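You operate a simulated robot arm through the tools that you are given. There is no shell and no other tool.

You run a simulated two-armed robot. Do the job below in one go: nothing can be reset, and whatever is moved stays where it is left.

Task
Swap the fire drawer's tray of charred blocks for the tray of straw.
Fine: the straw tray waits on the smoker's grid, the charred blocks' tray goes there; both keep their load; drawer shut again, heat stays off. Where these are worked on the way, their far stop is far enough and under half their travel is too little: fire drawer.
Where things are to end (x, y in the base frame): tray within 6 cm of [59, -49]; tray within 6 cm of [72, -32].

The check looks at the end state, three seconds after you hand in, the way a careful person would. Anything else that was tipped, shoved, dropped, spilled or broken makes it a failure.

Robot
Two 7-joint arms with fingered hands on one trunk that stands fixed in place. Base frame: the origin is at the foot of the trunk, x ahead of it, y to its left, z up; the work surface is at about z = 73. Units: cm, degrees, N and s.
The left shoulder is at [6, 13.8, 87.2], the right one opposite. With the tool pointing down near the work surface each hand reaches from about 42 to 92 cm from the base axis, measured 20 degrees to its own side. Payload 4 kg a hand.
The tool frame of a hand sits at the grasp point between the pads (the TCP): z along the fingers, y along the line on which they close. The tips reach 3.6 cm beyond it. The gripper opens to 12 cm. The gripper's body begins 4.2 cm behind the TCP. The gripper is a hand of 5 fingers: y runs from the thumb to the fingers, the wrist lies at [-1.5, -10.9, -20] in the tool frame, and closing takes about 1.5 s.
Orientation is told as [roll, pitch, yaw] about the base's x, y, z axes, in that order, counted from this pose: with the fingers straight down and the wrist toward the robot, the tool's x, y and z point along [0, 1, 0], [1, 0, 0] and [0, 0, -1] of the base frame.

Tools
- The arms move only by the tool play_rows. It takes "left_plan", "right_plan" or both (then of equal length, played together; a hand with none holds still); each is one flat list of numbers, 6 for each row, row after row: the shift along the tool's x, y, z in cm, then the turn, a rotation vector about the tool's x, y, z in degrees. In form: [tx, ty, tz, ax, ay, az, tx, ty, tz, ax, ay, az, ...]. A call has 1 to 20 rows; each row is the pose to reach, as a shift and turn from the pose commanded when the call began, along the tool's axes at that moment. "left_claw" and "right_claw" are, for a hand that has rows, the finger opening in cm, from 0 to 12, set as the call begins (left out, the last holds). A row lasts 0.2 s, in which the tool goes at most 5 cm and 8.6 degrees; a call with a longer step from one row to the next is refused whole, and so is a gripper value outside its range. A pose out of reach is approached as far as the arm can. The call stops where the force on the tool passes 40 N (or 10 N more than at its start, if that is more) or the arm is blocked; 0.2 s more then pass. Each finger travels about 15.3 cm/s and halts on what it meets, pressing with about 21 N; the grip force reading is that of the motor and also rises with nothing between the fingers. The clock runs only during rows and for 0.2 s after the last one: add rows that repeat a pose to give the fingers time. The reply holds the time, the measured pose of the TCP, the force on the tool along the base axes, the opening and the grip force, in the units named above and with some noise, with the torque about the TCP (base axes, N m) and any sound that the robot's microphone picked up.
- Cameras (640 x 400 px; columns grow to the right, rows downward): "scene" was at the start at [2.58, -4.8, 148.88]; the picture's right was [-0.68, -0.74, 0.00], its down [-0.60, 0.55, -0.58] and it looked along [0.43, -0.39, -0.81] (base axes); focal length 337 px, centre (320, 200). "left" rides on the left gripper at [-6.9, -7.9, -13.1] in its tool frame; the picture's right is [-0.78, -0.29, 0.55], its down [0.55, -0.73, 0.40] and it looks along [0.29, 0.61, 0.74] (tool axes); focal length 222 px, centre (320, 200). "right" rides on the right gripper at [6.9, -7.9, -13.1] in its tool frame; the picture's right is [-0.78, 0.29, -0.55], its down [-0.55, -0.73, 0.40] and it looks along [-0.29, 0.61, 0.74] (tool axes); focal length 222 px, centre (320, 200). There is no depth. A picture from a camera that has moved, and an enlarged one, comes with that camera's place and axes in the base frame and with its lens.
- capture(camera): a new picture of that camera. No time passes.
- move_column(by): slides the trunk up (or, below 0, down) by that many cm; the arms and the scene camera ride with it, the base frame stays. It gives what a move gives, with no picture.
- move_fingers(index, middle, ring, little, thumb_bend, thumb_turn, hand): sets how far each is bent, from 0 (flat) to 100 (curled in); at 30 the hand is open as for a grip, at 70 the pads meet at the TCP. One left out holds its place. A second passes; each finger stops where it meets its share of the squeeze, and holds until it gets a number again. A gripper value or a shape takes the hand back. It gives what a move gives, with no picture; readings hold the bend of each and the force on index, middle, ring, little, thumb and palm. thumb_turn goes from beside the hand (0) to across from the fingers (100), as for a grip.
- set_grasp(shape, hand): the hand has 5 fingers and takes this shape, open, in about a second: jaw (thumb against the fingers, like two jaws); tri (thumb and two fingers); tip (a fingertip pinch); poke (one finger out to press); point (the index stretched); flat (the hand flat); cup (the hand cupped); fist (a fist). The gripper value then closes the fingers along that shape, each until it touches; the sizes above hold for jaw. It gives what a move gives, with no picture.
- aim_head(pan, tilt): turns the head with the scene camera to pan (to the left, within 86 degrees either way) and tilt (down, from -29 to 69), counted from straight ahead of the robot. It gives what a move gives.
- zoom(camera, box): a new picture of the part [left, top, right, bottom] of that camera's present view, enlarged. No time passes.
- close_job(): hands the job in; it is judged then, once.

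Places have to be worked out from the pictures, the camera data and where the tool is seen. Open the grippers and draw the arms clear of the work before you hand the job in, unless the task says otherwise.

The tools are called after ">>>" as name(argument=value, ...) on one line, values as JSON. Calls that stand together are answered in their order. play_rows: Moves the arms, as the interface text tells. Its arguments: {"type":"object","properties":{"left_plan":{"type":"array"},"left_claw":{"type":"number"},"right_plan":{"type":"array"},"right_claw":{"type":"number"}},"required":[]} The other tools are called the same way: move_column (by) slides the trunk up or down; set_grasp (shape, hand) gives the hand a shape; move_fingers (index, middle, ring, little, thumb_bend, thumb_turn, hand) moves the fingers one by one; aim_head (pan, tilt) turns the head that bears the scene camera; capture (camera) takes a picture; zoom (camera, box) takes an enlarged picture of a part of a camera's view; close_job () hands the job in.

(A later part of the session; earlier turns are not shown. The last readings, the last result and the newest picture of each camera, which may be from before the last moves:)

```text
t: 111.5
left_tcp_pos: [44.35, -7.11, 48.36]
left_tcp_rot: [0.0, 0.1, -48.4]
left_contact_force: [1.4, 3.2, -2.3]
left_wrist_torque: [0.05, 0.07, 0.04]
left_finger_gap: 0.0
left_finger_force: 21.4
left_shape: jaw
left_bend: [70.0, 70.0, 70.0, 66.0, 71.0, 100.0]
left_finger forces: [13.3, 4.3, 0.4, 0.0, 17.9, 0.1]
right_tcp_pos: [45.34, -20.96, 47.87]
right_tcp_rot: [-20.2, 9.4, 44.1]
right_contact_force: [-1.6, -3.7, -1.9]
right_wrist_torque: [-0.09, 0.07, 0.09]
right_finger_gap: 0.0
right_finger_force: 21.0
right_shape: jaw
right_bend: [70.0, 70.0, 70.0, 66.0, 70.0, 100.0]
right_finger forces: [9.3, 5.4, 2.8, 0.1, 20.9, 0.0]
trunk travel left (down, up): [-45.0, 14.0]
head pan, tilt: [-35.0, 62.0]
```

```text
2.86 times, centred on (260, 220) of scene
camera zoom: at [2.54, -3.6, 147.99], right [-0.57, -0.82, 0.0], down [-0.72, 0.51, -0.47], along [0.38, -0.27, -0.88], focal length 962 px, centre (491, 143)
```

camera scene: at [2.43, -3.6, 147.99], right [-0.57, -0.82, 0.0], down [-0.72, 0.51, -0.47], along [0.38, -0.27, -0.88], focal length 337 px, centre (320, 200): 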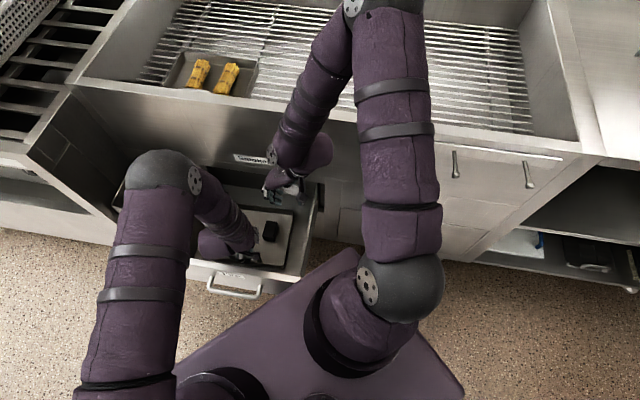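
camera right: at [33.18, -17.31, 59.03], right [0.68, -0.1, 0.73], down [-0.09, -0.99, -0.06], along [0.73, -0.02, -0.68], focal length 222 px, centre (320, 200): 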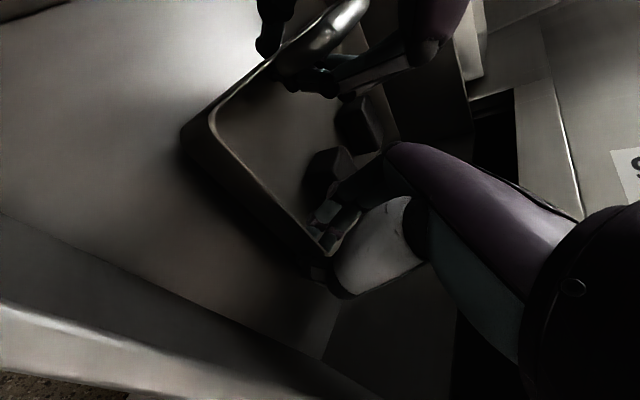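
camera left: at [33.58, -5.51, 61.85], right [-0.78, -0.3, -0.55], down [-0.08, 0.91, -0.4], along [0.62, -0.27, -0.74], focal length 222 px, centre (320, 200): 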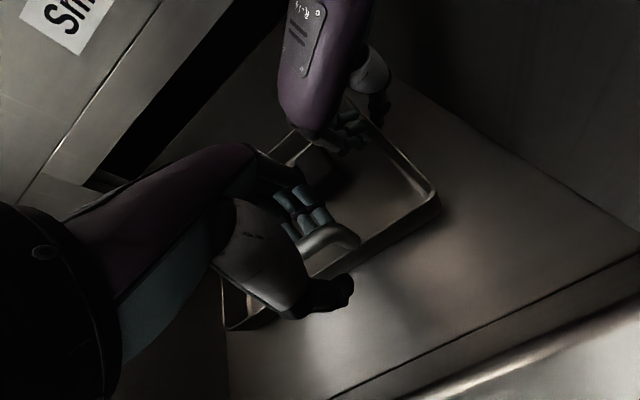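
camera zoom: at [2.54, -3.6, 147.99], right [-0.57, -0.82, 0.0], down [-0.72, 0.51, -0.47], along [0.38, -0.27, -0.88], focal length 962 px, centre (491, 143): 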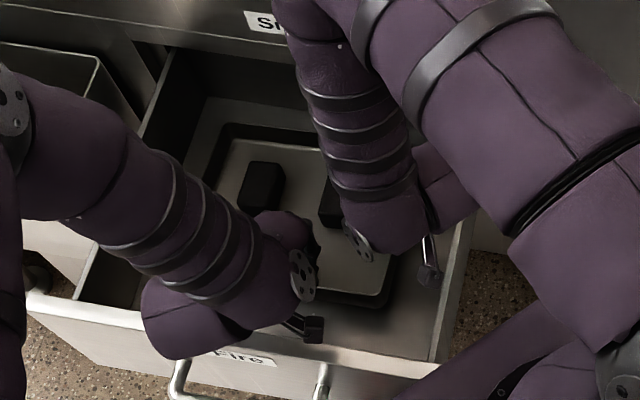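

>>> play_rows(left_plan=[0, 0, -0.5, 0, 0, 0, 0, 0, -1, 0, 0, 0, 0, 0, -1.5, 0, 0, 0, 0, 0, -2, 0, 0, 0, 0, 0, -2.5, 0, 0, 0, 0, 0, -3, 0, 0, 0, 0, 0, -3.5, 0, 0, 0, 0, 0, -4, 0, 0, 0, 0, 0, -4, 0, 0, 0], right_plan=[-0.17, -0.08, -0.46, 0, 0, 0, -0.34, -0.17, -0.93, 0, 0, 0, -0.51, -0.25, -1.39, 0, 0, 0, -0.68, -0.33, -1.85, 0, 0, 0, -0.86, -0.41, -2.31, 0, 0, 0, -1.03, -0.5, -2.78, 0, 0, 0, -1.2, -0.58, -3.24, 0, 0, 0, -1.37, -0.66, -3.7, 0, 0, 0, -1.37, -0.66, -3.7, 0, 0, 0])

>>> zoom(camera="left", box=[240, 150, 440, 330])

>>> capture(camera="right")

>>> capture(camera="left")

```text
t: 113.5
left_tcp_pos: [44.23, -7.01, 52.43]
left_tcp_rot: [0.0, 0.0, -48.4]
left_contact_force: [2.1, 0.5, -5.0]
left_wrist_torque: [0.01, 0.25, 0.09]
left_finger_gap: 0.02
left_finger_force: 21.5
left_shape: jaw
left_bend: [70.0, 70.0, 70.0, 66.0, 71.0, 100.0]
left_finger forces: [16.3, 4.0, 2.1, 0.2, 19.6, 0.0]
right_tcp_pos: [45.25, -20.9, 51.91]
right_tcp_rot: [-20.2, 9.4, 44.1]
right_contact_force: [-1.7, 0.2, -1.4]
right_wrist_torque: [0.06, 0.17, 0.07]
right_finger_gap: 0.01
right_finger_force: 21.3
right_shape: jaw
right_bend: [70.0, 70.0, 70.0, 66.0, 70.0, 100.0]
right_finger forces: [9.7, 5.8, 3.9, 0.0, 20.8, 0.0]
trunk travel left (down, up): [-45.0, 14.0]
head pan, tilt: [-35.0, 62.0]
```

```text
2.22 times, centred on (340, 240) of left
camera zoom: at [33.87, -5.8, 65.52], right [-0.78, -0.3, -0.55], down [-0.08, 0.91, -0.4], along [0.62, -0.27, -0.74], focal length 494 px, centre (276, 111)
```

zoom: 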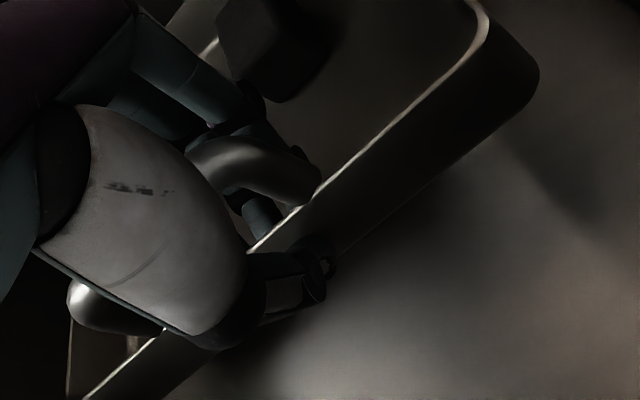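

```text
taken
camera right: at [33.1, -17.28, 63.01], right [0.68, -0.1, 0.73], down [-0.09, -0.99, -0.06], along [0.73, -0.02, -0.68], focal length 222 px, centre (320, 200)
```

right: 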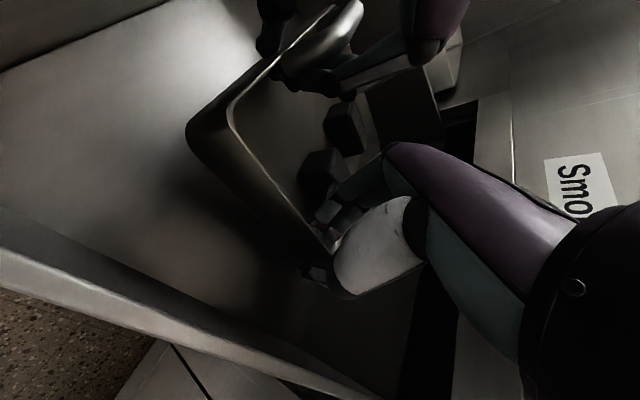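

```text
taken
camera left: at [33.87, -5.8, 65.52], right [-0.78, -0.3, -0.55], down [-0.08, 0.91, -0.4], along [0.62, -0.27, -0.74], focal length 222 px, centre (320, 200)
```

left: 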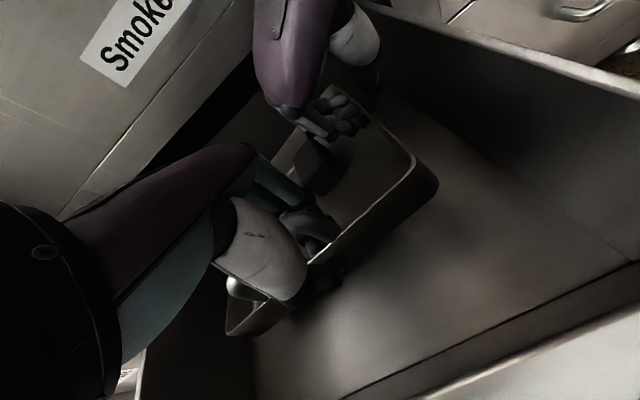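

The load sum is now 6.4 N with larger torques. I lift 3 cm more to see whether the tilt stops growing (i.e. tray free of the floor).

>>> play_rows(left_plan=[0, 0, -0.5, 0, 0, 0, 0, 0, -1, 0, 0, 0, 0, 0, -1.5, 0, 0, 0, 0, 0, -2, 0, 0, 0, 0, 0, -2.5, 0, 0, 0, 0, 0, -3, 0, 0, 0, 0, 0, -3, 0, 0, 0], right_plan=[-0.17, -0.08, -0.46, 0, 0, 0, -0.34, -0.17, -0.93, 0, 0, 0, -0.51, -0.25, -1.39, 0, 0, 0, -0.68, -0.33, -1.85, 0, 0, 0, -0.86, -0.41, -2.31, 0, 0, 0, -1.03, -0.5, -2.78, 0, 0, 0, -1.03, -0.5, -2.78, 0, 0, 0])

>>> zoom(camera="left", box=[240, 150, 440, 330])

>>> capture(camera="right")

>>> zoom(camera="scene", box=[180, 150, 340, 290])

```text
t: 115.1
left_tcp_pos: [44.37, -7.04, 55.32]
left_tcp_rot: [0.0, 0.1, -48.4]
left_contact_force: [0.6, 7.2, -4.7]
left_wrist_torque: [0.22, 0.27, 0.09]
left_finger_gap: 0.03
left_finger_force: 20.8
left_shape: jaw
left_bend: [70.0, 70.0, 70.0, 66.0, 71.0, 100.0]
left_finger forces: [15.5, 3.6, 1.6, 0.2, 22.0, 0.0]
right_tcp_pos: [45.26, -20.95, 54.8]
right_tcp_rot: [-20.2, 9.5, 44.1]
right_contact_force: [-0.4, -6.7, -1.5]
right_wrist_torque: [-0.07, 0.15, 0.03]
right_finger_gap: 0.03
right_finger_force: 20.9
right_shape: jaw
right_bend: [70.0, 70.0, 70.0, 66.0, 70.0, 100.0]
right_finger forces: [9.1, 4.9, 3.4, 0.1, 22.1, 0.1]
trunk travel left (down, up): [-45.0, 14.0]
head pan, tilt: [-35.0, 62.0]
```

```text
2.22 times, centred on (340, 240) of left
camera zoom: at [33.94, -5.86, 68.46], right [-0.78, -0.3, -0.55], down [-0.08, 0.92, -0.4], along [0.62, -0.27, -0.74], focal length 494 px, centre (276, 111)
```

zoom: 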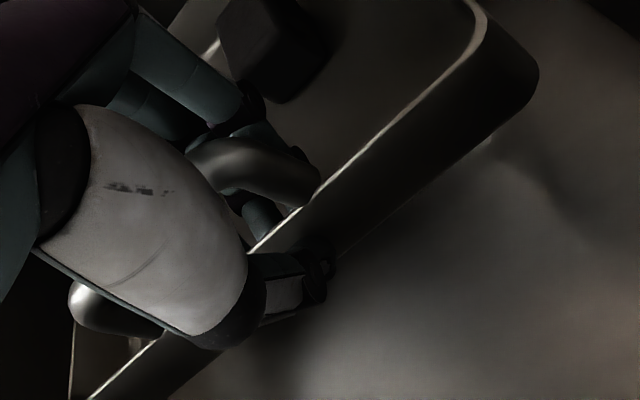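

```text
taken
camera right: at [33.14, -17.22, 65.94], right [0.68, -0.1, 0.73], down [-0.09, -0.99, -0.06], along [0.73, -0.02, -0.68], focal length 222 px, centre (320, 200)
```

right: 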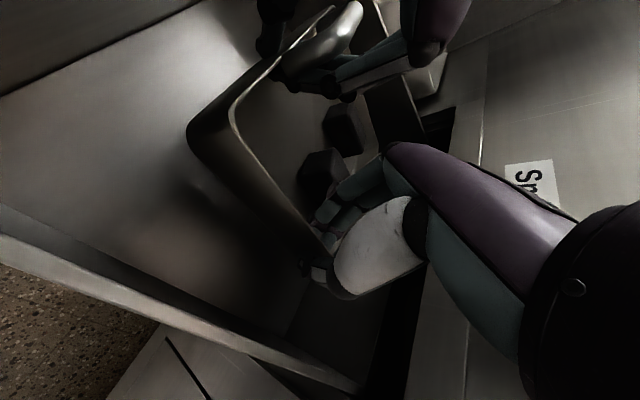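

```text
2.86 times, centred on (260, 220) of scene
camera zoom: at [2.55, -3.59, 147.99], right [-0.57, -0.82, 0.0], down [-0.72, 0.51, -0.47], along [0.38, -0.27, -0.88], focal length 962 px, centre (491, 143)
```

zoom: 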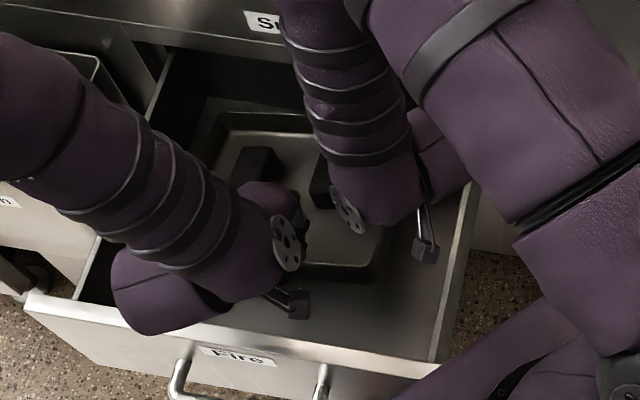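

The tilt no longer changes (about 18° toward the back-left, blocks not sliding), so the tray is fully held. I keep raising both hands together by 6 cm.

>>> play_rows(left_plan=[0, 0, -0.75, 0, 0, 0, 0, 0, -1.5, 0, 0, 0, 0, 0, -2.25, 0, 0, 0, 0, 0, -3, 0, 0, 0, 0, 0, -3.75, 0, 0, 0, 0, 0, -4.5, 0, 0, 0, 0, 0, -5.25, 0, 0, 0, 0, 0, -6, 0, 0, 0], right_plan=[-0.26, -0.12, -0.69, 0, 0, 0, -0.51, -0.25, -1.39, 0, 0, 0, -0.77, -0.37, -2.08, 0, 0, 0, -1.03, -0.5, -2.78, 0, 0, 0, -1.28, -0.62, -3.47, 0, 0, 0, -1.54, -0.74, -4.16, 0, 0, 0, -1.8, -0.87, -4.86, 0, 0, 0, -2.05, -0.99, -5.55, 0, 0, 0])

>>> capture(camera="scene")

>>> capture(camera="left")

```text
t: 116.9
left_tcp_pos: [44.5, -7.07, 61.4]
left_tcp_rot: [0.0, 0.1, -48.3]
left_contact_force: [-0.1, 6.3, -4.8]
left_wrist_torque: [0.19, 0.33, 0.03]
left_finger_gap: 0.01
left_finger_force: 20.6
left_shape: jaw
left_bend: [70.0, 70.0, 70.0, 66.0, 71.0, 100.0]
left_finger forces: [14.1, 3.9, 2.1, 1.2, 22.5, 0.1]
right_tcp_pos: [45.2, -20.98, 61.05]
right_tcp_rot: [-20.2, 9.3, 44.1]
right_contact_force: [0.2, -6.0, -0.3]
right_wrist_torque: [-0.11, 0.18, 0.01]
right_finger_gap: 0.0
right_finger_force: 20.8
right_shape: jaw
right_bend: [70.0, 70.0, 70.0, 66.0, 70.0, 100.0]
right_finger forces: [9.7, 4.9, 3.3, 0.0, 21.7, 0.0]
trunk travel left (down, up): [-45.0, 14.0]
head pan, tilt: [-35.0, 62.0]
```

```text
taken
camera scene: at [2.54, -3.59, 147.99], right [-0.57, -0.82, 0.0], down [-0.72, 0.51, -0.47], along [0.38, -0.27, -0.88], focal length 337 px, centre (320, 200)
```

scene: 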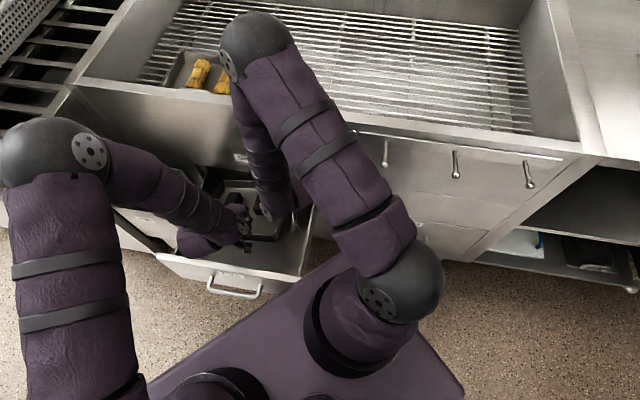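

```text
taken
camera left: at [34.0, -5.84, 74.47], right [-0.78, -0.3, -0.55], down [-0.08, 0.92, -0.4], along [0.62, -0.27, -0.74], focal length 222 px, centre (320, 200)
```

left: 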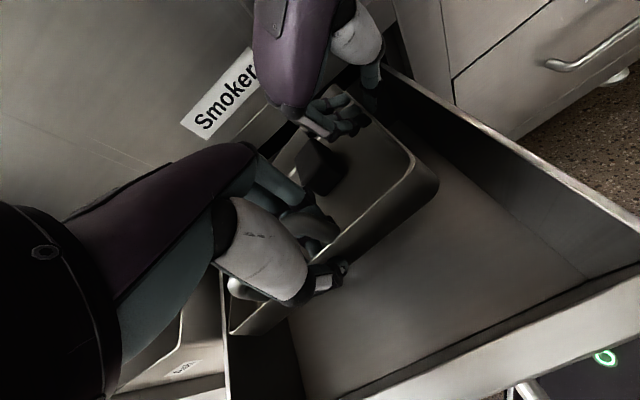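

The tray is steady. I raise 4 cm more while drawing it 3 cm back from the smoker face for clearance.

>>> play_rows(left_plan=[-0.03, -0.5, -0.67, 0, 0, 0, -0.06, -1.0, -1.33, 0, 0, 0, -0.09, -1.5, -2, 0, 0, 0, -0.11, -2.0, -2.67, 0, 0, 0, -0.14, -2.5, -3.33, 0, 0, 0, -0.17, -2.99, -4, 0, 0, 0], right_plan=[0.24, -0.12, -0.79, 0, 0, 0, 0.48, -0.24, -1.58, 0, 0, 0, 0.72, -0.36, -2.37, 0, 0, 0, 0.96, -0.47, -3.15, 0, 0, 0, 1.2, -0.59, -3.94, 0, 0, 0, 1.44, -0.71, -4.73, 0, 0, 0])

>>> move_column(by=7)

>>> capture(camera="left")

>>> capture(camera="scene")

```text
t: 118.3
left_tcp_pos: [42.15, -5.02, 65.47]
left_tcp_rot: [0.0, 0.1, -48.4]
left_contact_force: [0.6, 5.9, -5.2]
left_wrist_torque: [0.21, 0.3, 0.08]
left_finger_gap: 0.0
left_finger_force: 20.9
left_shape: jaw
left_bend: [70.0, 70.0, 70.0, 66.0, 71.0, 100.0]
left_finger forces: [15.3, 3.8, 1.7, 1.0, 22.4, 0.0]
right_tcp_pos: [43.07, -18.74, 65.01]
right_tcp_rot: [-20.2, 9.4, 44.1]
right_contact_force: [-0.8, -6.2, -0.7]
right_wrist_torque: [-0.09, 0.17, 0.06]
right_finger_gap: 0.0
right_finger_force: 20.7
right_shape: jaw
right_bend: [70.0, 70.0, 70.0, 66.0, 70.0, 100.0]
right_finger forces: [9.3, 5.0, 3.9, 0.0, 22.3, 0.0]
trunk travel left (down, up): [-45.0, 14.0]
head pan, tilt: [-35.0, 62.0]
```

```text
t: 119.4
left_tcp_pos: [42.26, -5.06, 72.47]
left_tcp_rot: [-0.1, 0.0, -48.4]
left_contact_force: [0.6, 4.6, -5.4]
left_wrist_torque: [0.19, 0.28, 0.06]
left_finger_gap: 0.02
left_finger_force: 21.2
left_shape: jaw
left_bend: [70.0, 70.0, 70.0, 66.0, 71.0, 100.0]
left_finger forces: [15.2, 3.9, 1.9, 0.9, 21.9, 0.0]
right_tcp_pos: [43.17, -18.9, 71.84]
right_tcp_rot: [-20.2, 9.4, 44.0]
right_contact_force: [-0.3, -4.6, -1.5]
right_wrist_torque: [-0.06, 0.16, 0.05]
right_finger_gap: 0.0
right_finger_force: 20.8
right_shape: jaw
right_bend: [70.0, 70.0, 70.0, 66.0, 70.0, 100.0]
right_finger forces: [9.4, 5.1, 3.9, 0.1, 22.1, 0.0]
trunk travel left (down, up): [-52.0, 7.0]
head pan, tilt: [-35.0, 62.0]
```

```text
taken
camera left: at [31.79, -3.77, 85.52], right [-0.78, -0.3, -0.55], down [-0.08, 0.91, -0.4], along [0.62, -0.27, -0.74], focal length 222 px, centre (320, 200)
```

left: 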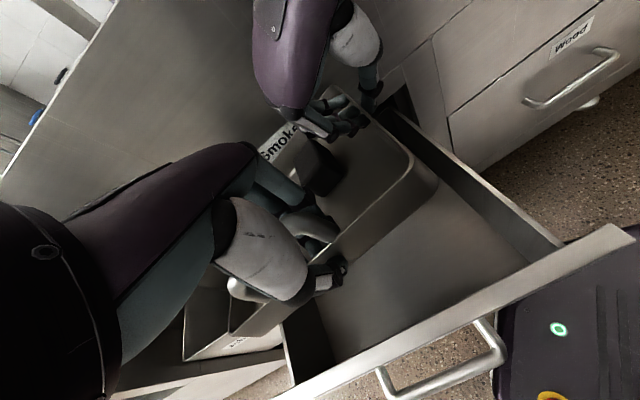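

```text
taken
camera scene: at [2.57, -3.6, 154.98], right [-0.57, -0.82, 0.0], down [-0.72, 0.51, -0.47], along [0.38, -0.27, -0.88], focal length 337 px, centre (320, 200)
```

scene: 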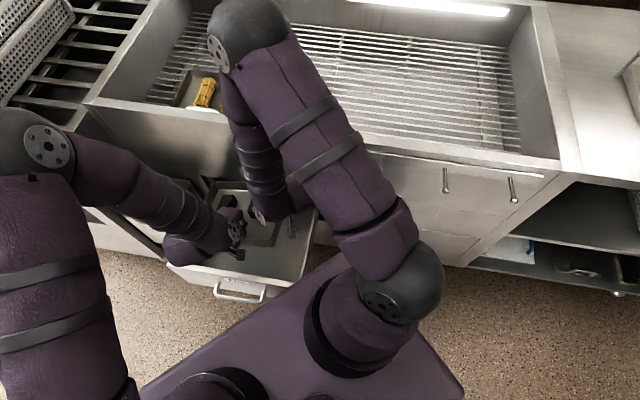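

Tray is held well. With the drawer now below, I level it: rotate both hands rigidly about the line through both grips by 12° so the low rear-left side comes up.

>>> play_rows(left_plan=[0, 0, 0, -1.23, 1.58, 0.09, 0, 0, 0, -2.46, 3.16, 0.18, 0, 0, 0, -3.68, 4.74, 0.27, 0, 0, 0, -4.91, 6.32, 0.36, 0, 0, 0, -6.14, 7.9, 0.45, 0, 0, 0, -7.37, 9.48, 0.54, 0, 0, 0, -7.37, 9.48, 0.54], right_plan=[0, 0, 0, -1.32, -1.26, 0.81, 0, 0, 0, -2.65, -2.52, 1.62, 0, 0, 0, -3.97, -3.78, 2.43, 0, 0, 0, -5.3, -5.04, 3.25, 0, 0, 0, -6.62, -6.3, 4.06, 0, 0, 0, -7.94, -7.56, 4.87, 0, 0, 0, -7.94, -7.56, 4.87])

>>> capture(camera="left")

>>> capture(camera="right")

```text
t: 121.0
left_tcp_pos: [42.16, -4.94, 72.42]
left_tcp_rot: [9.6, -7.2, -49.5]
left_contact_force: [0.0, 3.5, -3.3]
left_wrist_torque: [0.15, 0.31, 0.1]
left_finger_gap: 0.0
left_finger_force: 21.7
left_shape: jaw
left_bend: [70.0, 70.0, 70.0, 66.0, 71.0, 100.0]
left_finger forces: [15.2, 3.9, 1.9, 1.2, 21.9, 0.0]
right_tcp_pos: [43.03, -18.94, 71.96]
right_tcp_rot: [-27.9, 0.2, 42.9]
right_contact_force: [-0.1, -3.2, -1.5]
right_wrist_torque: [-0.06, 0.16, 0.05]
right_finger_gap: 0.0
right_finger_force: 20.8
right_shape: jaw
right_bend: [70.0, 70.0, 70.0, 66.0, 70.0, 100.0]
right_finger forces: [9.4, 5.5, 4.3, 0.0, 22.1, 0.0]
trunk travel left (down, up): [-52.0, 7.0]
head pan, tilt: [-35.0, 62.0]
```

```text
taken
camera left: at [29.26, -3.76, 83.06], right [-0.65, -0.29, -0.7], down [0.01, 0.92, -0.39], along [0.76, -0.27, -0.6], focal length 222 px, centre (320, 200)
```

left: 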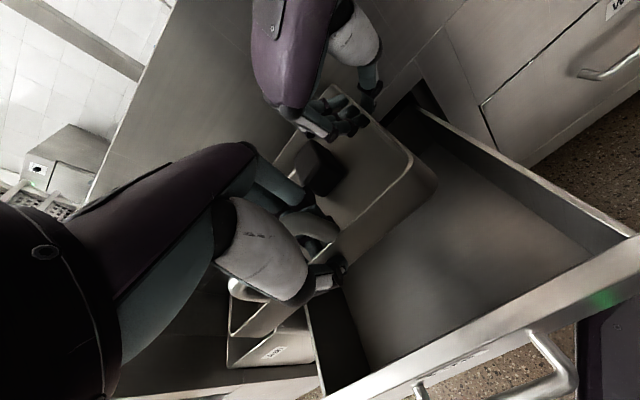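

```text
taken
camera right: at [28.96, -15.12, 80.35], right [0.51, -0.12, 0.85], down [-0.08, -0.99, -0.09], along [0.85, -0.02, -0.52], focal length 222 px, centre (320, 200)
```

right: 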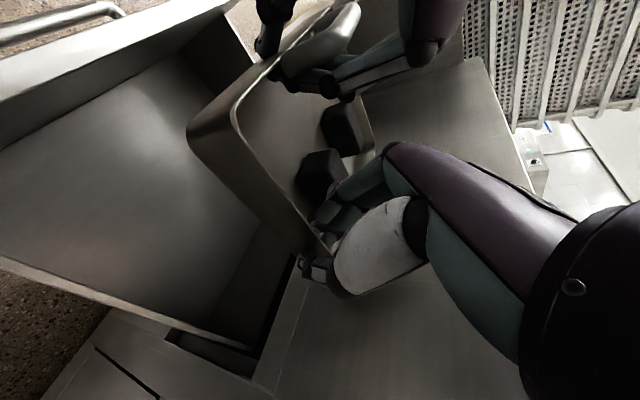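

The tray stays rigid in the grips and is now nearly level. I raise the trunk the remaining 7 cm and then both hands 16.8 cm to clear the smoker rim.

>>> move_column(by=7)

>>> play_rows(left_plan=[0.23, 0.18, -1.37, 0, 0, 0, 0.46, 0.35, -2.74, 0, 0, 0, 0.7, 0.53, -4.11, 0, 0, 0, 0.93, 0.7, -5.48, 0, 0, 0, 1.16, 0.88, -6.85, 0, 0, 0, 1.39, 1.05, -8.22, 0, 0, 0, 1.62, 1.23, -9.58, 0, 0, 0, 1.86, 1.4, -10.95, 0, 0, 0, 2.09, 1.58, -12.32, 0, 0, 0, 2.32, 1.75, -13.69, 0, 0, 0, 2.55, 1.93, -15.06, 0, 0, 0, 2.78, 2.1, -16.43, 0, 0, 0], right_plan=[-0.66, 0, -1.24, 0, 0, 0, -1.31, -0.01, -2.48, 0, 0, 0, -1.97, -0.01, -3.71, 0, 0, 0, -2.62, -0.02, -4.95, 0, 0, 0, -3.28, -0.02, -6.19, 0, 0, 0, -3.93, -0.03, -7.43, 0, 0, 0, -4.59, -0.03, -8.66, 0, 0, 0, -5.24, -0.04, -9.9, 0, 0, 0, -5.9, -0.04, -11.14, 0, 0, 0, -6.55, -0.05, -12.38, 0, 0, 0, -7.21, -0.05, -13.61, 0, 0, 0, -7.86, -0.06, -14.85, 0, 0, 0])

>>> capture(camera="left")

>>> capture(camera="scene")

```text
t: 122.0
left_tcp_pos: [42.16, -4.95, 79.47]
left_tcp_rot: [9.6, -7.2, -49.6]
left_contact_force: [1.7, 4.0, -4.0]
left_wrist_torque: [0.11, 0.31, 0.09]
left_finger_gap: 0.0
left_finger_force: 21.1
left_shape: jaw
left_bend: [70.0, 70.0, 70.0, 66.0, 71.0, 100.0]
left_finger forces: [15.3, 3.8, 1.9, 1.2, 21.7, 0.1]
right_tcp_pos: [43.14, -18.83, 78.99]
right_tcp_rot: [-27.9, 0.2, 42.9]
right_contact_force: [-1.5, -4.2, -0.8]
right_wrist_torque: [-0.05, 0.16, 0.06]
right_finger_gap: 0.0
right_finger_force: 21.1
right_shape: jaw
right_bend: [70.0, 70.0, 70.0, 66.0, 70.0, 100.0]
right_finger forces: [9.3, 5.5, 4.3, 0.0, 22.0, 0.0]
trunk travel left (down, up): [-59.0, 0.0]
head pan, tilt: [-35.0, 62.0]
```

```text
t: 124.7
left_tcp_pos: [42.26, -4.97, 96.36]
left_tcp_rot: [9.6, -7.1, -49.6]
left_contact_force: [2.1, -0.6, -3.6]
left_wrist_torque: [0.04, 0.33, 0.09]
left_finger_gap: 0.01
left_finger_force: 21.5
left_shape: jaw
left_bend: [70.0, 70.0, 70.0, 66.0, 71.0, 100.0]
left_finger forces: [15.4, 4.2, 1.8, 1.9, 20.8, 0.0]
right_tcp_pos: [43.09, -18.76, 95.77]
right_tcp_rot: [-27.9, 0.2, 42.9]
right_contact_force: [-1.7, -0.4, -1.5]
right_wrist_torque: [-0.02, 0.13, 0.14]
right_finger_gap: 0.0
right_finger_force: 21.1
right_shape: jaw
right_bend: [70.0, 70.0, 70.0, 66.0, 70.0, 100.0]
right_finger forces: [9.6, 6.1, 4.5, 0.0, 21.1, 0.1]
trunk travel left (down, up): [-59.0, 0.0]
head pan, tilt: [-35.0, 62.0]
```

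```text
taken
camera left: at [29.22, -3.73, 106.84], right [-0.65, -0.29, -0.7], down [0.01, 0.92, -0.39], along [0.76, -0.26, -0.6], focal length 222 px, centre (320, 200)
```

left: 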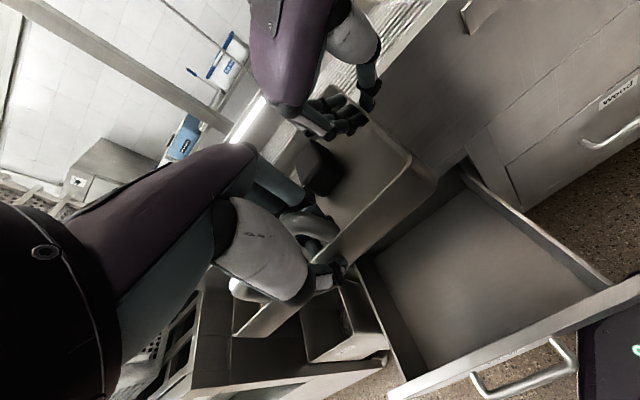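

```text
taken
camera scene: at [2.46, -3.55, 161.99], right [-0.57, -0.82, 0.0], down [-0.72, 0.51, -0.47], along [0.38, -0.27, -0.88], focal length 337 px, centre (320, 200)
```

scene: 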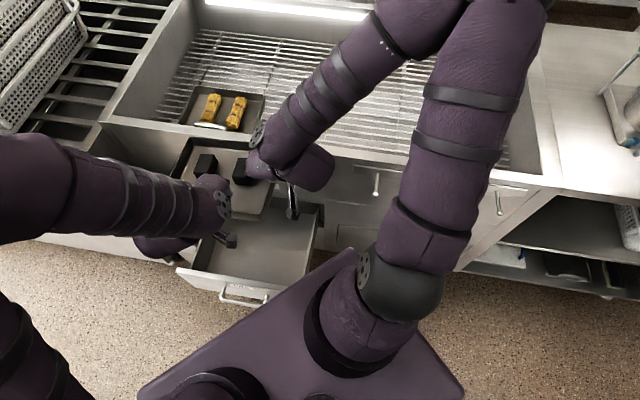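

The tray with both blocks is up and looks level. I zoom in to check before crossing the rim.

>>> zoom(camera="scene", box=[150, 60, 350, 260])

>>> capture(camera="right")

```text
2.00 times, centred on (250, 160) of scene
camera zoom: at [2.46, -3.55, 161.99], right [-0.57, -0.82, 0.0], down [-0.72, 0.51, -0.47], along [0.38, -0.27, -0.88], focal length 674 px, centre (460, 280)
```

zoom: 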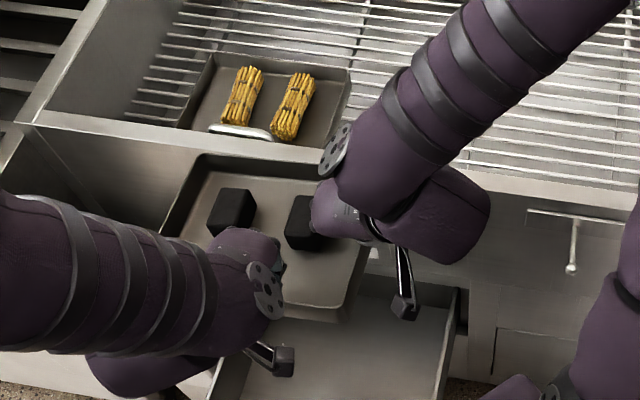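

```text
taken
camera right: at [28.96, -15.15, 104.26], right [0.51, -0.12, 0.85], down [-0.08, -0.99, -0.09], along [0.85, -0.02, -0.52], focal length 222 px, centre (320, 200)
```

right: 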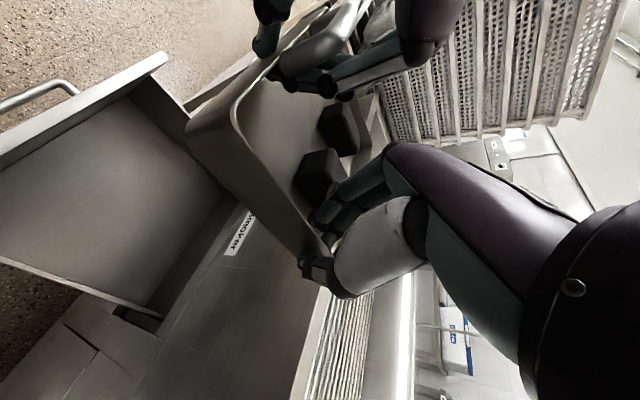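

The tray clears the rim by ~3 cm. I move both hands together toward the free right side of the grid, first half of the way, slowly.

>>> play_rows(left_plan=[-0.71, 1.49, 0.07, 0, 0, 0, -1.41, 2.98, 0.14, 0, 0, 0, -2.12, 4.47, 0.22, 0, 0, 0, -2.82, 5.96, 0.29, 0, 0, 0, -3.53, 7.46, 0.36, 0, 0, 0, -4.23, 8.95, 0.43, 0, 0, 0, -4.94, 10.44, 0.5, 0, 0, 0, -5.64, 11.93, 0.57, 0, 0, 0, -6.35, 13.42, 0.65, 0, 0, 0, -7.05, 14.91, 0.72, 0, 0, 0, -7.76, 16.4, 0.79, 0, 0, 0, -8.46, 17.9, 0.86, 0, 0, 0], right_plan=[-1.3, -0.75, 0.69, 0, 0, 0, -2.6, -1.49, 1.38, 0, 0, 0, -3.9, -2.24, 2.08, 0, 0, 0, -5.2, -2.98, 2.77, 0, 0, 0, -6.5, -3.73, 3.46, 0, 0, 0, -7.8, -4.48, 4.15, 0, 0, 0, -9.1, -5.22, 4.84, 0, 0, 0, -10.4, -5.97, 5.54, 0, 0, 0, -11.7, -6.71, 6.23, 0, 0, 0, -13.0, -7.46, 6.92, 0, 0, 0, -14.3, -8.21, 7.61, 0, 0, 0, -15.6, -8.95, 8.3, 0, 0, 0])

>>> capture(camera="scene")

>>> capture(camera="left")

```text
t: 127.2
left_tcp_pos: [47.6, -24.02, 96.1]
left_tcp_rot: [9.6, -7.2, -49.6]
left_contact_force: [0.8, -0.8, -5.2]
left_wrist_torque: [0.12, 0.38, 0.04]
left_finger_gap: 0.01
left_finger_force: 21.5
left_shape: jaw
left_bend: [70.0, 70.0, 70.0, 66.0, 71.0, 100.0]
left_finger forces: [15.1, 4.3, 2.3, 2.5, 21.4, 0.1]
right_tcp_pos: [48.44, -38.07, 95.75]
right_tcp_rot: [-27.7, 0.2, 42.9]
right_contact_force: [-1.2, 0.7, -0.2]
right_wrist_torque: [0.02, 0.1, 0.09]
right_finger_gap: 0.0
right_finger_force: 21.3
right_shape: jaw
right_bend: [70.0, 70.0, 70.0, 66.0, 70.0, 100.0]
right_finger forces: [10.2, 6.2, 4.2, 0.0, 20.6, 0.0]
trunk travel left (down, up): [-59.0, 0.0]
head pan, tilt: [-35.0, 62.0]
```

```text
taken
camera scene: at [2.54, -3.71, 161.99], right [-0.57, -0.82, 0.0], down [-0.72, 0.51, -0.47], along [0.38, -0.27, -0.88], focal length 337 px, centre (320, 200)
```

scene: 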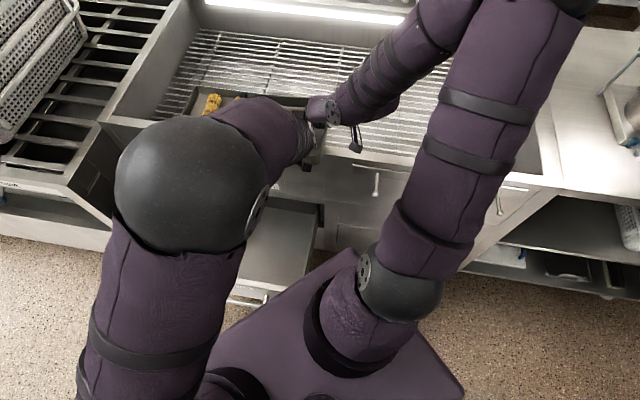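

```text
taken
camera left: at [34.66, -22.85, 106.87], right [-0.65, -0.29, -0.7], down [0.02, 0.92, -0.39], along [0.76, -0.26, -0.6], focal length 222 px, centre (320, 200)
```

left: 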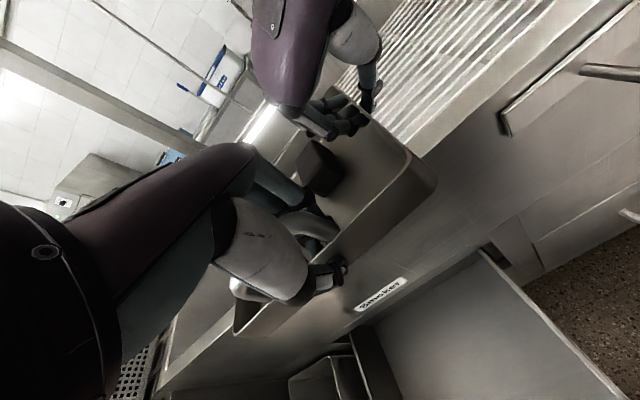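

Steady. I continue the second half of the move over the grid.

>>> play_rows(left_plan=[-0.71, 1.49, 0.07, 0, 0, 0, -1.41, 2.98, 0.14, 0, 0, 0, -2.12, 4.47, 0.22, 0, 0, 0, -2.82, 5.96, 0.29, 0, 0, 0, -3.53, 7.46, 0.36, 0, 0, 0, -4.23, 8.95, 0.43, 0, 0, 0, -4.94, 10.44, 0.5, 0, 0, 0, -5.64, 11.93, 0.57, 0, 0, 0, -6.35, 13.42, 0.65, 0, 0, 0, -7.05, 14.91, 0.72, 0, 0, 0, -7.76, 16.4, 0.79, 0, 0, 0, -8.46, 17.9, 0.86, 0, 0, 0], right_plan=[-1.3, -0.75, 0.69, 0, 0, 0, -2.6, -1.49, 1.38, 0, 0, 0, -3.9, -2.24, 2.08, 0, 0, 0, -5.2, -2.98, 2.77, 0, 0, 0, -6.5, -3.73, 3.46, 0, 0, 0, -7.8, -4.48, 4.15, 0, 0, 0, -9.1, -5.22, 4.84, 0, 0, 0, -10.4, -5.97, 5.54, 0, 0, 0, -11.7, -6.71, 6.23, 0, 0, 0, -13.0, -7.46, 6.92, 0, 0, 0, -14.3, -8.21, 7.61, 0, 0, 0, -15.6, -8.95, 8.3, 0, 0, 0])

>>> aim_head(pan=-50, tilt=58)

>>> capture(camera="scene")

>>> capture(camera="left")

>>> capture(camera="right")

```text
t: 129.8
left_tcp_pos: [53.24, -43.07, 96.23]
left_tcp_rot: [9.6, -7.1, -49.5]
left_contact_force: [-0.3, 0.3, -5.6]
left_wrist_torque: [0.15, 0.37, 0.0]
left_finger_gap: 0.0
left_finger_force: 21.1
left_shape: jaw
left_bend: [70.0, 70.0, 70.0, 66.0, 71.0, 100.0]
left_finger forces: [14.4, 4.2, 2.4, 3.0, 21.8, 0.0]
right_tcp_pos: [54.11, -57.07, 95.69]
right_tcp_rot: [-27.7, 0.0, 43.0]
right_contact_force: [0.3, -0.5, -0.5]
right_wrist_torque: [0.01, 0.1, 0.09]
right_finger_gap: 0.0
right_finger_force: 21.2
right_shape: jaw
right_bend: [70.0, 70.0, 70.0, 66.0, 70.0, 100.0]
right_finger forces: [10.0, 6.0, 3.8, 0.0, 20.5, 0.1]
trunk travel left (down, up): [-59.0, 0.0]
head pan, tilt: [-35.0, 62.0]
```

```text
t: 130.6
left_tcp_pos: [53.21, -43.07, 96.38]
left_tcp_rot: [9.5, -7.2, -49.6]
left_contact_force: [-1.0, -0.8, -5.4]
left_wrist_torque: [0.18, 0.37, -0.02]
left_finger_gap: 0.0
left_finger_force: 20.9
left_shape: jaw
left_bend: [70.0, 70.0, 70.0, 66.0, 71.0, 100.0]
left_finger forces: [14.6, 4.3, 2.4, 2.9, 21.6, 0.1]
right_tcp_pos: [54.09, -56.95, 95.81]
right_tcp_rot: [-27.8, 0.1, 43.0]
right_contact_force: [0.0, 0.7, 0.4]
right_wrist_torque: [-0.02, 0.17, 0.1]
right_finger_gap: 0.0
right_finger_force: 20.8
right_shape: jaw
right_bend: [70.0, 70.0, 70.0, 66.0, 70.0, 100.0]
right_finger forces: [10.1, 6.1, 4.0, 0.0, 20.4, 0.0]
trunk travel left (down, up): [-59.0, 0.0]
head pan, tilt: [-50.0, 58.0]
```

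```text
taken
camera scene: at [1.73, -5.24, 162.45], right [-0.77, -0.64, 0.0], down [-0.55, 0.65, -0.53], along [0.34, -0.41, -0.85], focal length 337 px, centre (320, 200)
```

scene: 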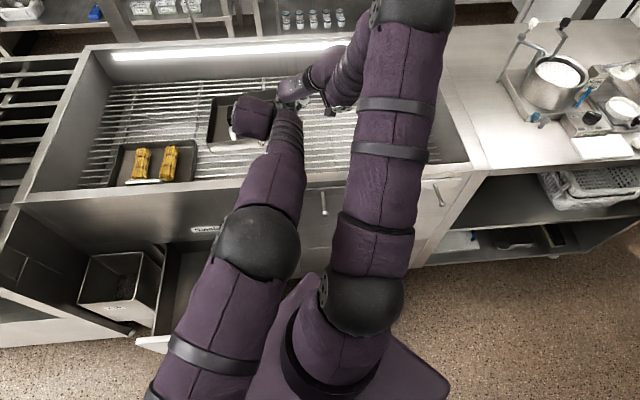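

```text
taken
camera left: at [40.23, -41.85, 106.98], right [-0.65, -0.29, -0.7], down [0.01, 0.92, -0.39], along [0.76, -0.26, -0.6], focal length 222 px, centre (320, 200)
```

left: 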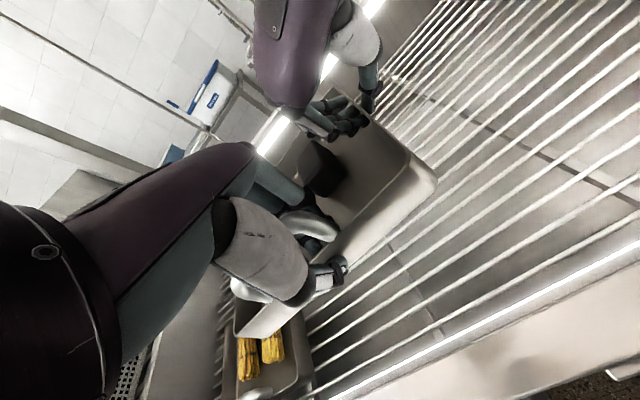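

```text
taken
camera right: at [39.95, -53.32, 104.15], right [0.51, -0.12, 0.85], down [-0.08, -0.99, -0.09], along [0.85, -0.02, -0.52], focal length 222 px, centre (320, 200)
```

right: 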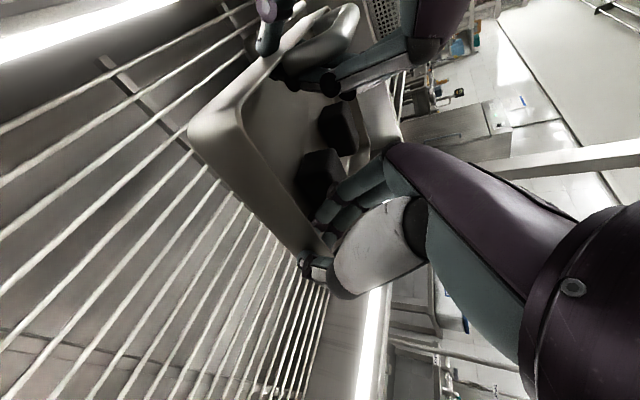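

The tray is above the right part of the grid, level and loaded. I lower both hands by 14 cm.

>>> play_rows(left_plan=[-0.23, -0.18, 1.37, 0, 0, 0, -0.46, -0.35, 2.74, 0, 0, 0, -0.7, -0.53, 4.11, 0, 0, 0, -0.93, -0.7, 5.48, 0, 0, 0, -1.16, -0.88, 6.85, 0, 0, 0, -1.39, -1.05, 8.22, 0, 0, 0, -1.62, -1.23, 9.58, 0, 0, 0, -1.86, -1.4, 10.95, 0, 0, 0, -2.09, -1.58, 12.32, 0, 0, 0, -2.32, -1.75, 13.69, 0, 0, 0], right_plan=[0.66, 0, 1.24, 0, 0, 0, 1.31, 0.01, 2.48, 0, 0, 0, 1.97, 0.01, 3.71, 0, 0, 0, 2.62, 0.02, 4.95, 0, 0, 0, 3.28, 0.02, 6.19, 0, 0, 0, 3.93, 0.03, 7.43, 0, 0, 0, 4.59, 0.03, 8.66, 0, 0, 0, 5.24, 0.04, 9.9, 0, 0, 0, 5.9, 0.04, 11.14, 0, 0, 0, 6.55, 0.05, 12.38, 0, 0, 0])

>>> capture(camera="scene")

>>> capture(camera="left")

>>> capture(camera="right")

```text
t: 132.8
left_tcp_pos: [53.11, -43.09, 82.16]
left_tcp_rot: [9.6, -7.2, -49.5]
left_contact_force: [0.1, 3.9, -4.6]
left_wrist_torque: [0.26, 0.36, 0.07]
left_finger_gap: 0.0
left_finger_force: 21.7
left_shape: jaw
left_bend: [70.0, 70.0, 70.0, 66.0, 71.0, 100.0]
left_finger forces: [14.3, 3.9, 1.8, 2.0, 22.4, 0.1]
right_tcp_pos: [54.14, -56.99, 81.73]
right_tcp_rot: [-27.8, 0.2, 43.0]
right_contact_force: [0.1, -4.1, -1.4]
right_wrist_torque: [-0.1, 0.13, 0.02]
right_finger_gap: 0.0
right_finger_force: 21.0
right_shape: jaw
right_bend: [70.0, 70.0, 70.0, 66.0, 70.0, 100.0]
right_finger forces: [9.0, 5.3, 3.6, 0.0, 21.2, 0.0]
trunk travel left (down, up): [-59.0, 0.0]
head pan, tilt: [-50.0, 58.0]
```

```text
taken
camera scene: at [1.76, -5.27, 162.45], right [-0.77, -0.64, 0.0], down [-0.55, 0.65, -0.53], along [0.34, -0.41, -0.85], focal length 337 px, centre (320, 200)
```

scene: 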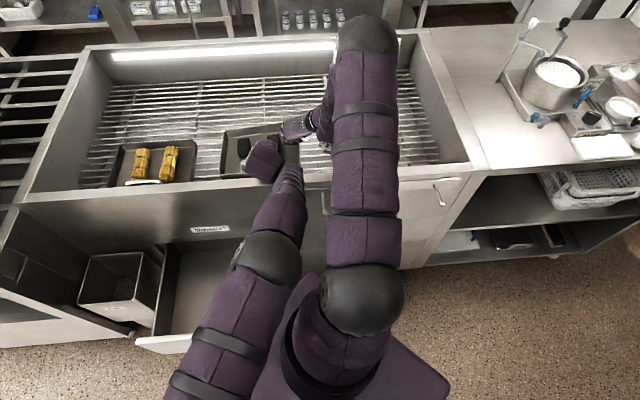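

```text
taken
camera left: at [40.2, -41.89, 92.82], right [-0.65, -0.29, -0.7], down [0.01, 0.92, -0.39], along [0.76, -0.26, -0.6], focal length 222 px, centre (320, 200)
```

left: 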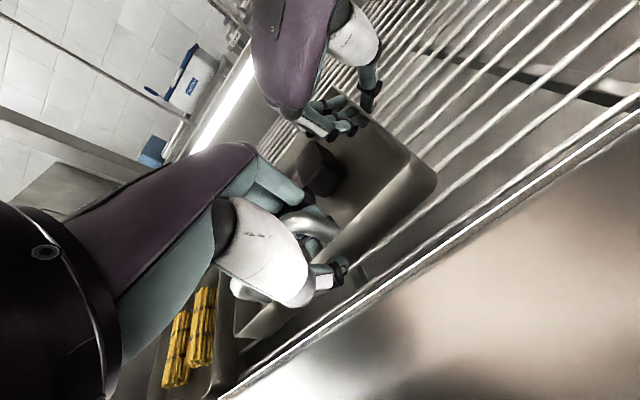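

```text
taken
camera right: at [39.94, -53.27, 90.08], right [0.51, -0.12, 0.85], down [-0.08, -0.99, -0.09], along [0.85, -0.02, -0.52], focal length 222 px, centre (320, 200)
```

right: 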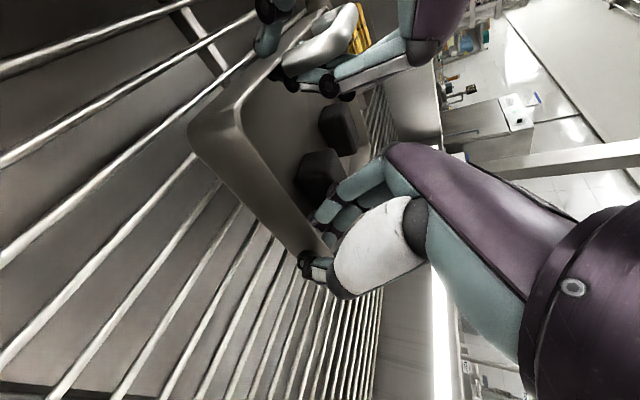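

Still hanging free. I lower slowly another 3 cm and watch for the grid taking load.

>>> play_rows(left_plan=[-0.07, -0.05, 0.39, 0, 0, 0, -0.13, -0.1, 0.78, 0, 0, 0, -0.2, -0.15, 1.17, 0, 0, 0, -0.26, -0.2, 1.56, 0, 0, 0, -0.33, -0.25, 1.96, 0, 0, 0, -0.4, -0.3, 2.35, 0, 0, 0, -0.46, -0.35, 2.74, 0, 0, 0], right_plan=[0.19, 0, 0.35, 0, 0, 0, 0.37, 0, 0.71, 0, 0, 0, 0.56, 0, 1.06, 0, 0, 0, 0.75, 0.01, 1.41, 0, 0, 0, 0.94, 0.01, 1.77, 0, 0, 0, 1.12, 0.01, 2.12, 0, 0, 0, 1.31, 0.01, 2.48, 0, 0, 0])

>>> capture(camera="left")

>>> capture(camera="right")

```text
t: 134.4
left_tcp_pos: [53.19, -43.12, 79.47]
left_tcp_rot: [9.6, -7.4, -49.5]
left_contact_force: [0.0, 4.9, -4.3]
left_wrist_torque: [0.25, 0.11, 0.01]
left_finger_gap: 0.0
left_finger_force: 21.0
left_shape: jaw
left_bend: [70.0, 70.0, 70.0, 66.0, 71.0, 100.0]
left_finger forces: [12.5, 4.5, 2.5, 0.6, 21.7, 0.1]
right_tcp_pos: [53.93, -57.04, 78.98]
right_tcp_rot: [-27.8, 0.2, 42.9]
right_contact_force: [1.4, -3.8, -0.2]
right_wrist_torque: [-0.08, 0.03, 0.04]
right_finger_gap: 0.0
right_finger_force: 20.9
right_shape: jaw
right_bend: [70.0, 70.0, 70.0, 66.0, 70.0, 100.0]
right_finger forces: [10.0, 5.1, 2.8, 0.0, 20.5, 0.0]
trunk travel left (down, up): [-59.0, 0.0]
head pan, tilt: [-50.0, 58.0]
```

```text
taken
camera left: at [40.24, -41.87, 90.2], right [-0.65, -0.29, -0.7], down [0.01, 0.92, -0.39], along [0.76, -0.26, -0.6], focal length 222 px, centre (320, 200)
```

left: 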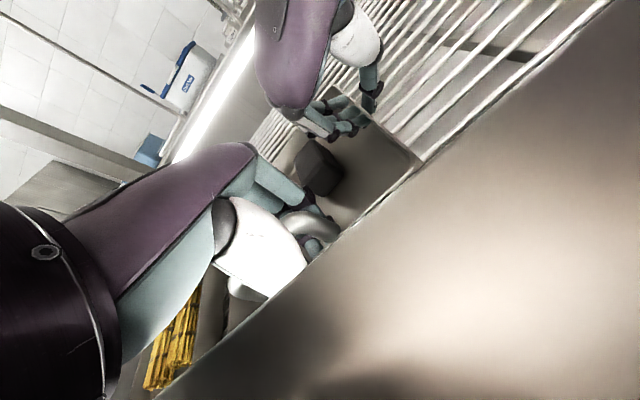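

```text
taken
camera right: at [39.93, -53.25, 87.37], right [0.51, -0.12, 0.85], down [-0.08, -0.99, -0.09], along [0.85, -0.02, -0.52], focal length 222 px, centre (320, 200)
```

right: 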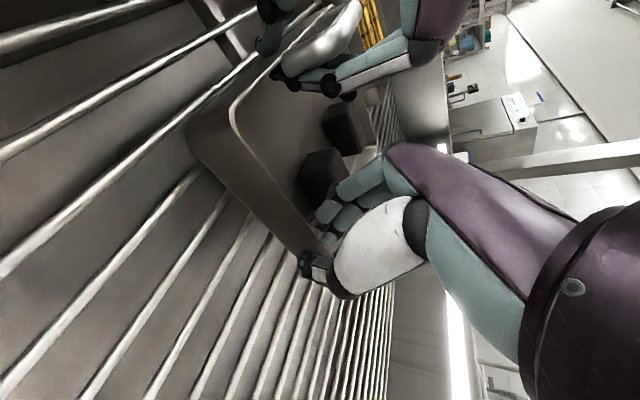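

The rear is touching the grid (torque dropped). I lower another 1.2 cm gently.

>>> play_rows(left_plan=[-0.05, -0.04, 0.29, 0, 0, 0, -0.1, -0.08, 0.59, 0, 0, 0, -0.15, -0.11, 0.88, 0, 0, 0, -0.2, -0.15, 1.17, 0, 0, 0, -0.2, -0.15, 1.17, 0, 0, 0], right_plan=[0.14, 0, 0.27, 0, 0, 0, 0.28, 0, 0.53, 0, 0, 0, 0.42, 0, 0.8, 0, 0, 0, 0.56, 0, 1.06, 0, 0, 0, 0.56, 0, 1.06, 0, 0, 0])

>>> capture(camera="right")

>>> zoom(camera="scene", box=[200, 80, 360, 200])

```text
t: 135.6
left_tcp_pos: [53.23, -43.27, 78.92]
left_tcp_rot: [10.0, -7.8, -49.7]
left_contact_force: [-3.9, 10.8, 14.1]
left_wrist_torque: [0.9, 1.1, -0.24]
left_finger_gap: 0.0
left_finger_force: 20.9
left_shape: jaw
left_bend: [70.0, 70.0, 70.0, 66.0, 71.0, 100.0]
left_finger forces: [11.5, 4.6, 2.5, 1.1, 22.2, 0.1]
right_tcp_pos: [53.9, -57.12, 77.87]
right_tcp_rot: [-28.1, 0.3, 42.9]
right_contact_force: [0.8, -3.1, 0.3]
right_wrist_torque: [-0.04, 0.0, 0.03]
right_finger_gap: 0.0
right_finger_force: 21.0
right_shape: jaw
right_bend: [70.0, 70.0, 70.0, 66.0, 70.0, 100.0]
right_finger forces: [11.3, 5.5, 2.3, 0.0, 20.5, 0.1]
trunk travel left (down, up): [-59.0, 0.0]
head pan, tilt: [-50.0, 58.0]
stopped in row 5 (left hand): the force on the tool passed its limit at 41 N (the readings are from after the stop); the commanded pose is now the measured one
```

```text
taken
camera right: at [39.79, -53.3, 86.25], right [0.51, -0.12, 0.85], down [-0.08, -0.99, -0.09], along [0.86, -0.03, -0.52], focal length 222 px, centre (320, 200)
```

right: 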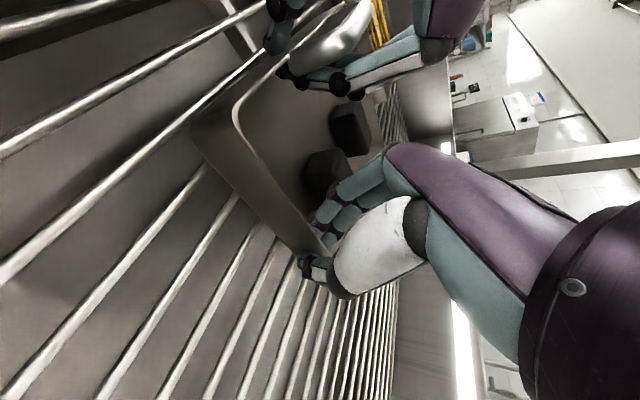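

```text
3.33 times, centred on (280, 140) of scene
camera zoom: at [1.51, -5.04, 162.45], right [-0.77, -0.64, 0.0], down [-0.54, 0.65, -0.53], along [0.34, -0.41, -0.85], focal length 1123 px, centre (453, 400)
```

zoom: 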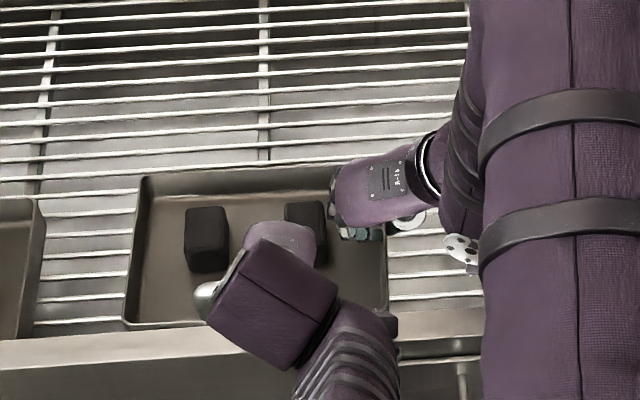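

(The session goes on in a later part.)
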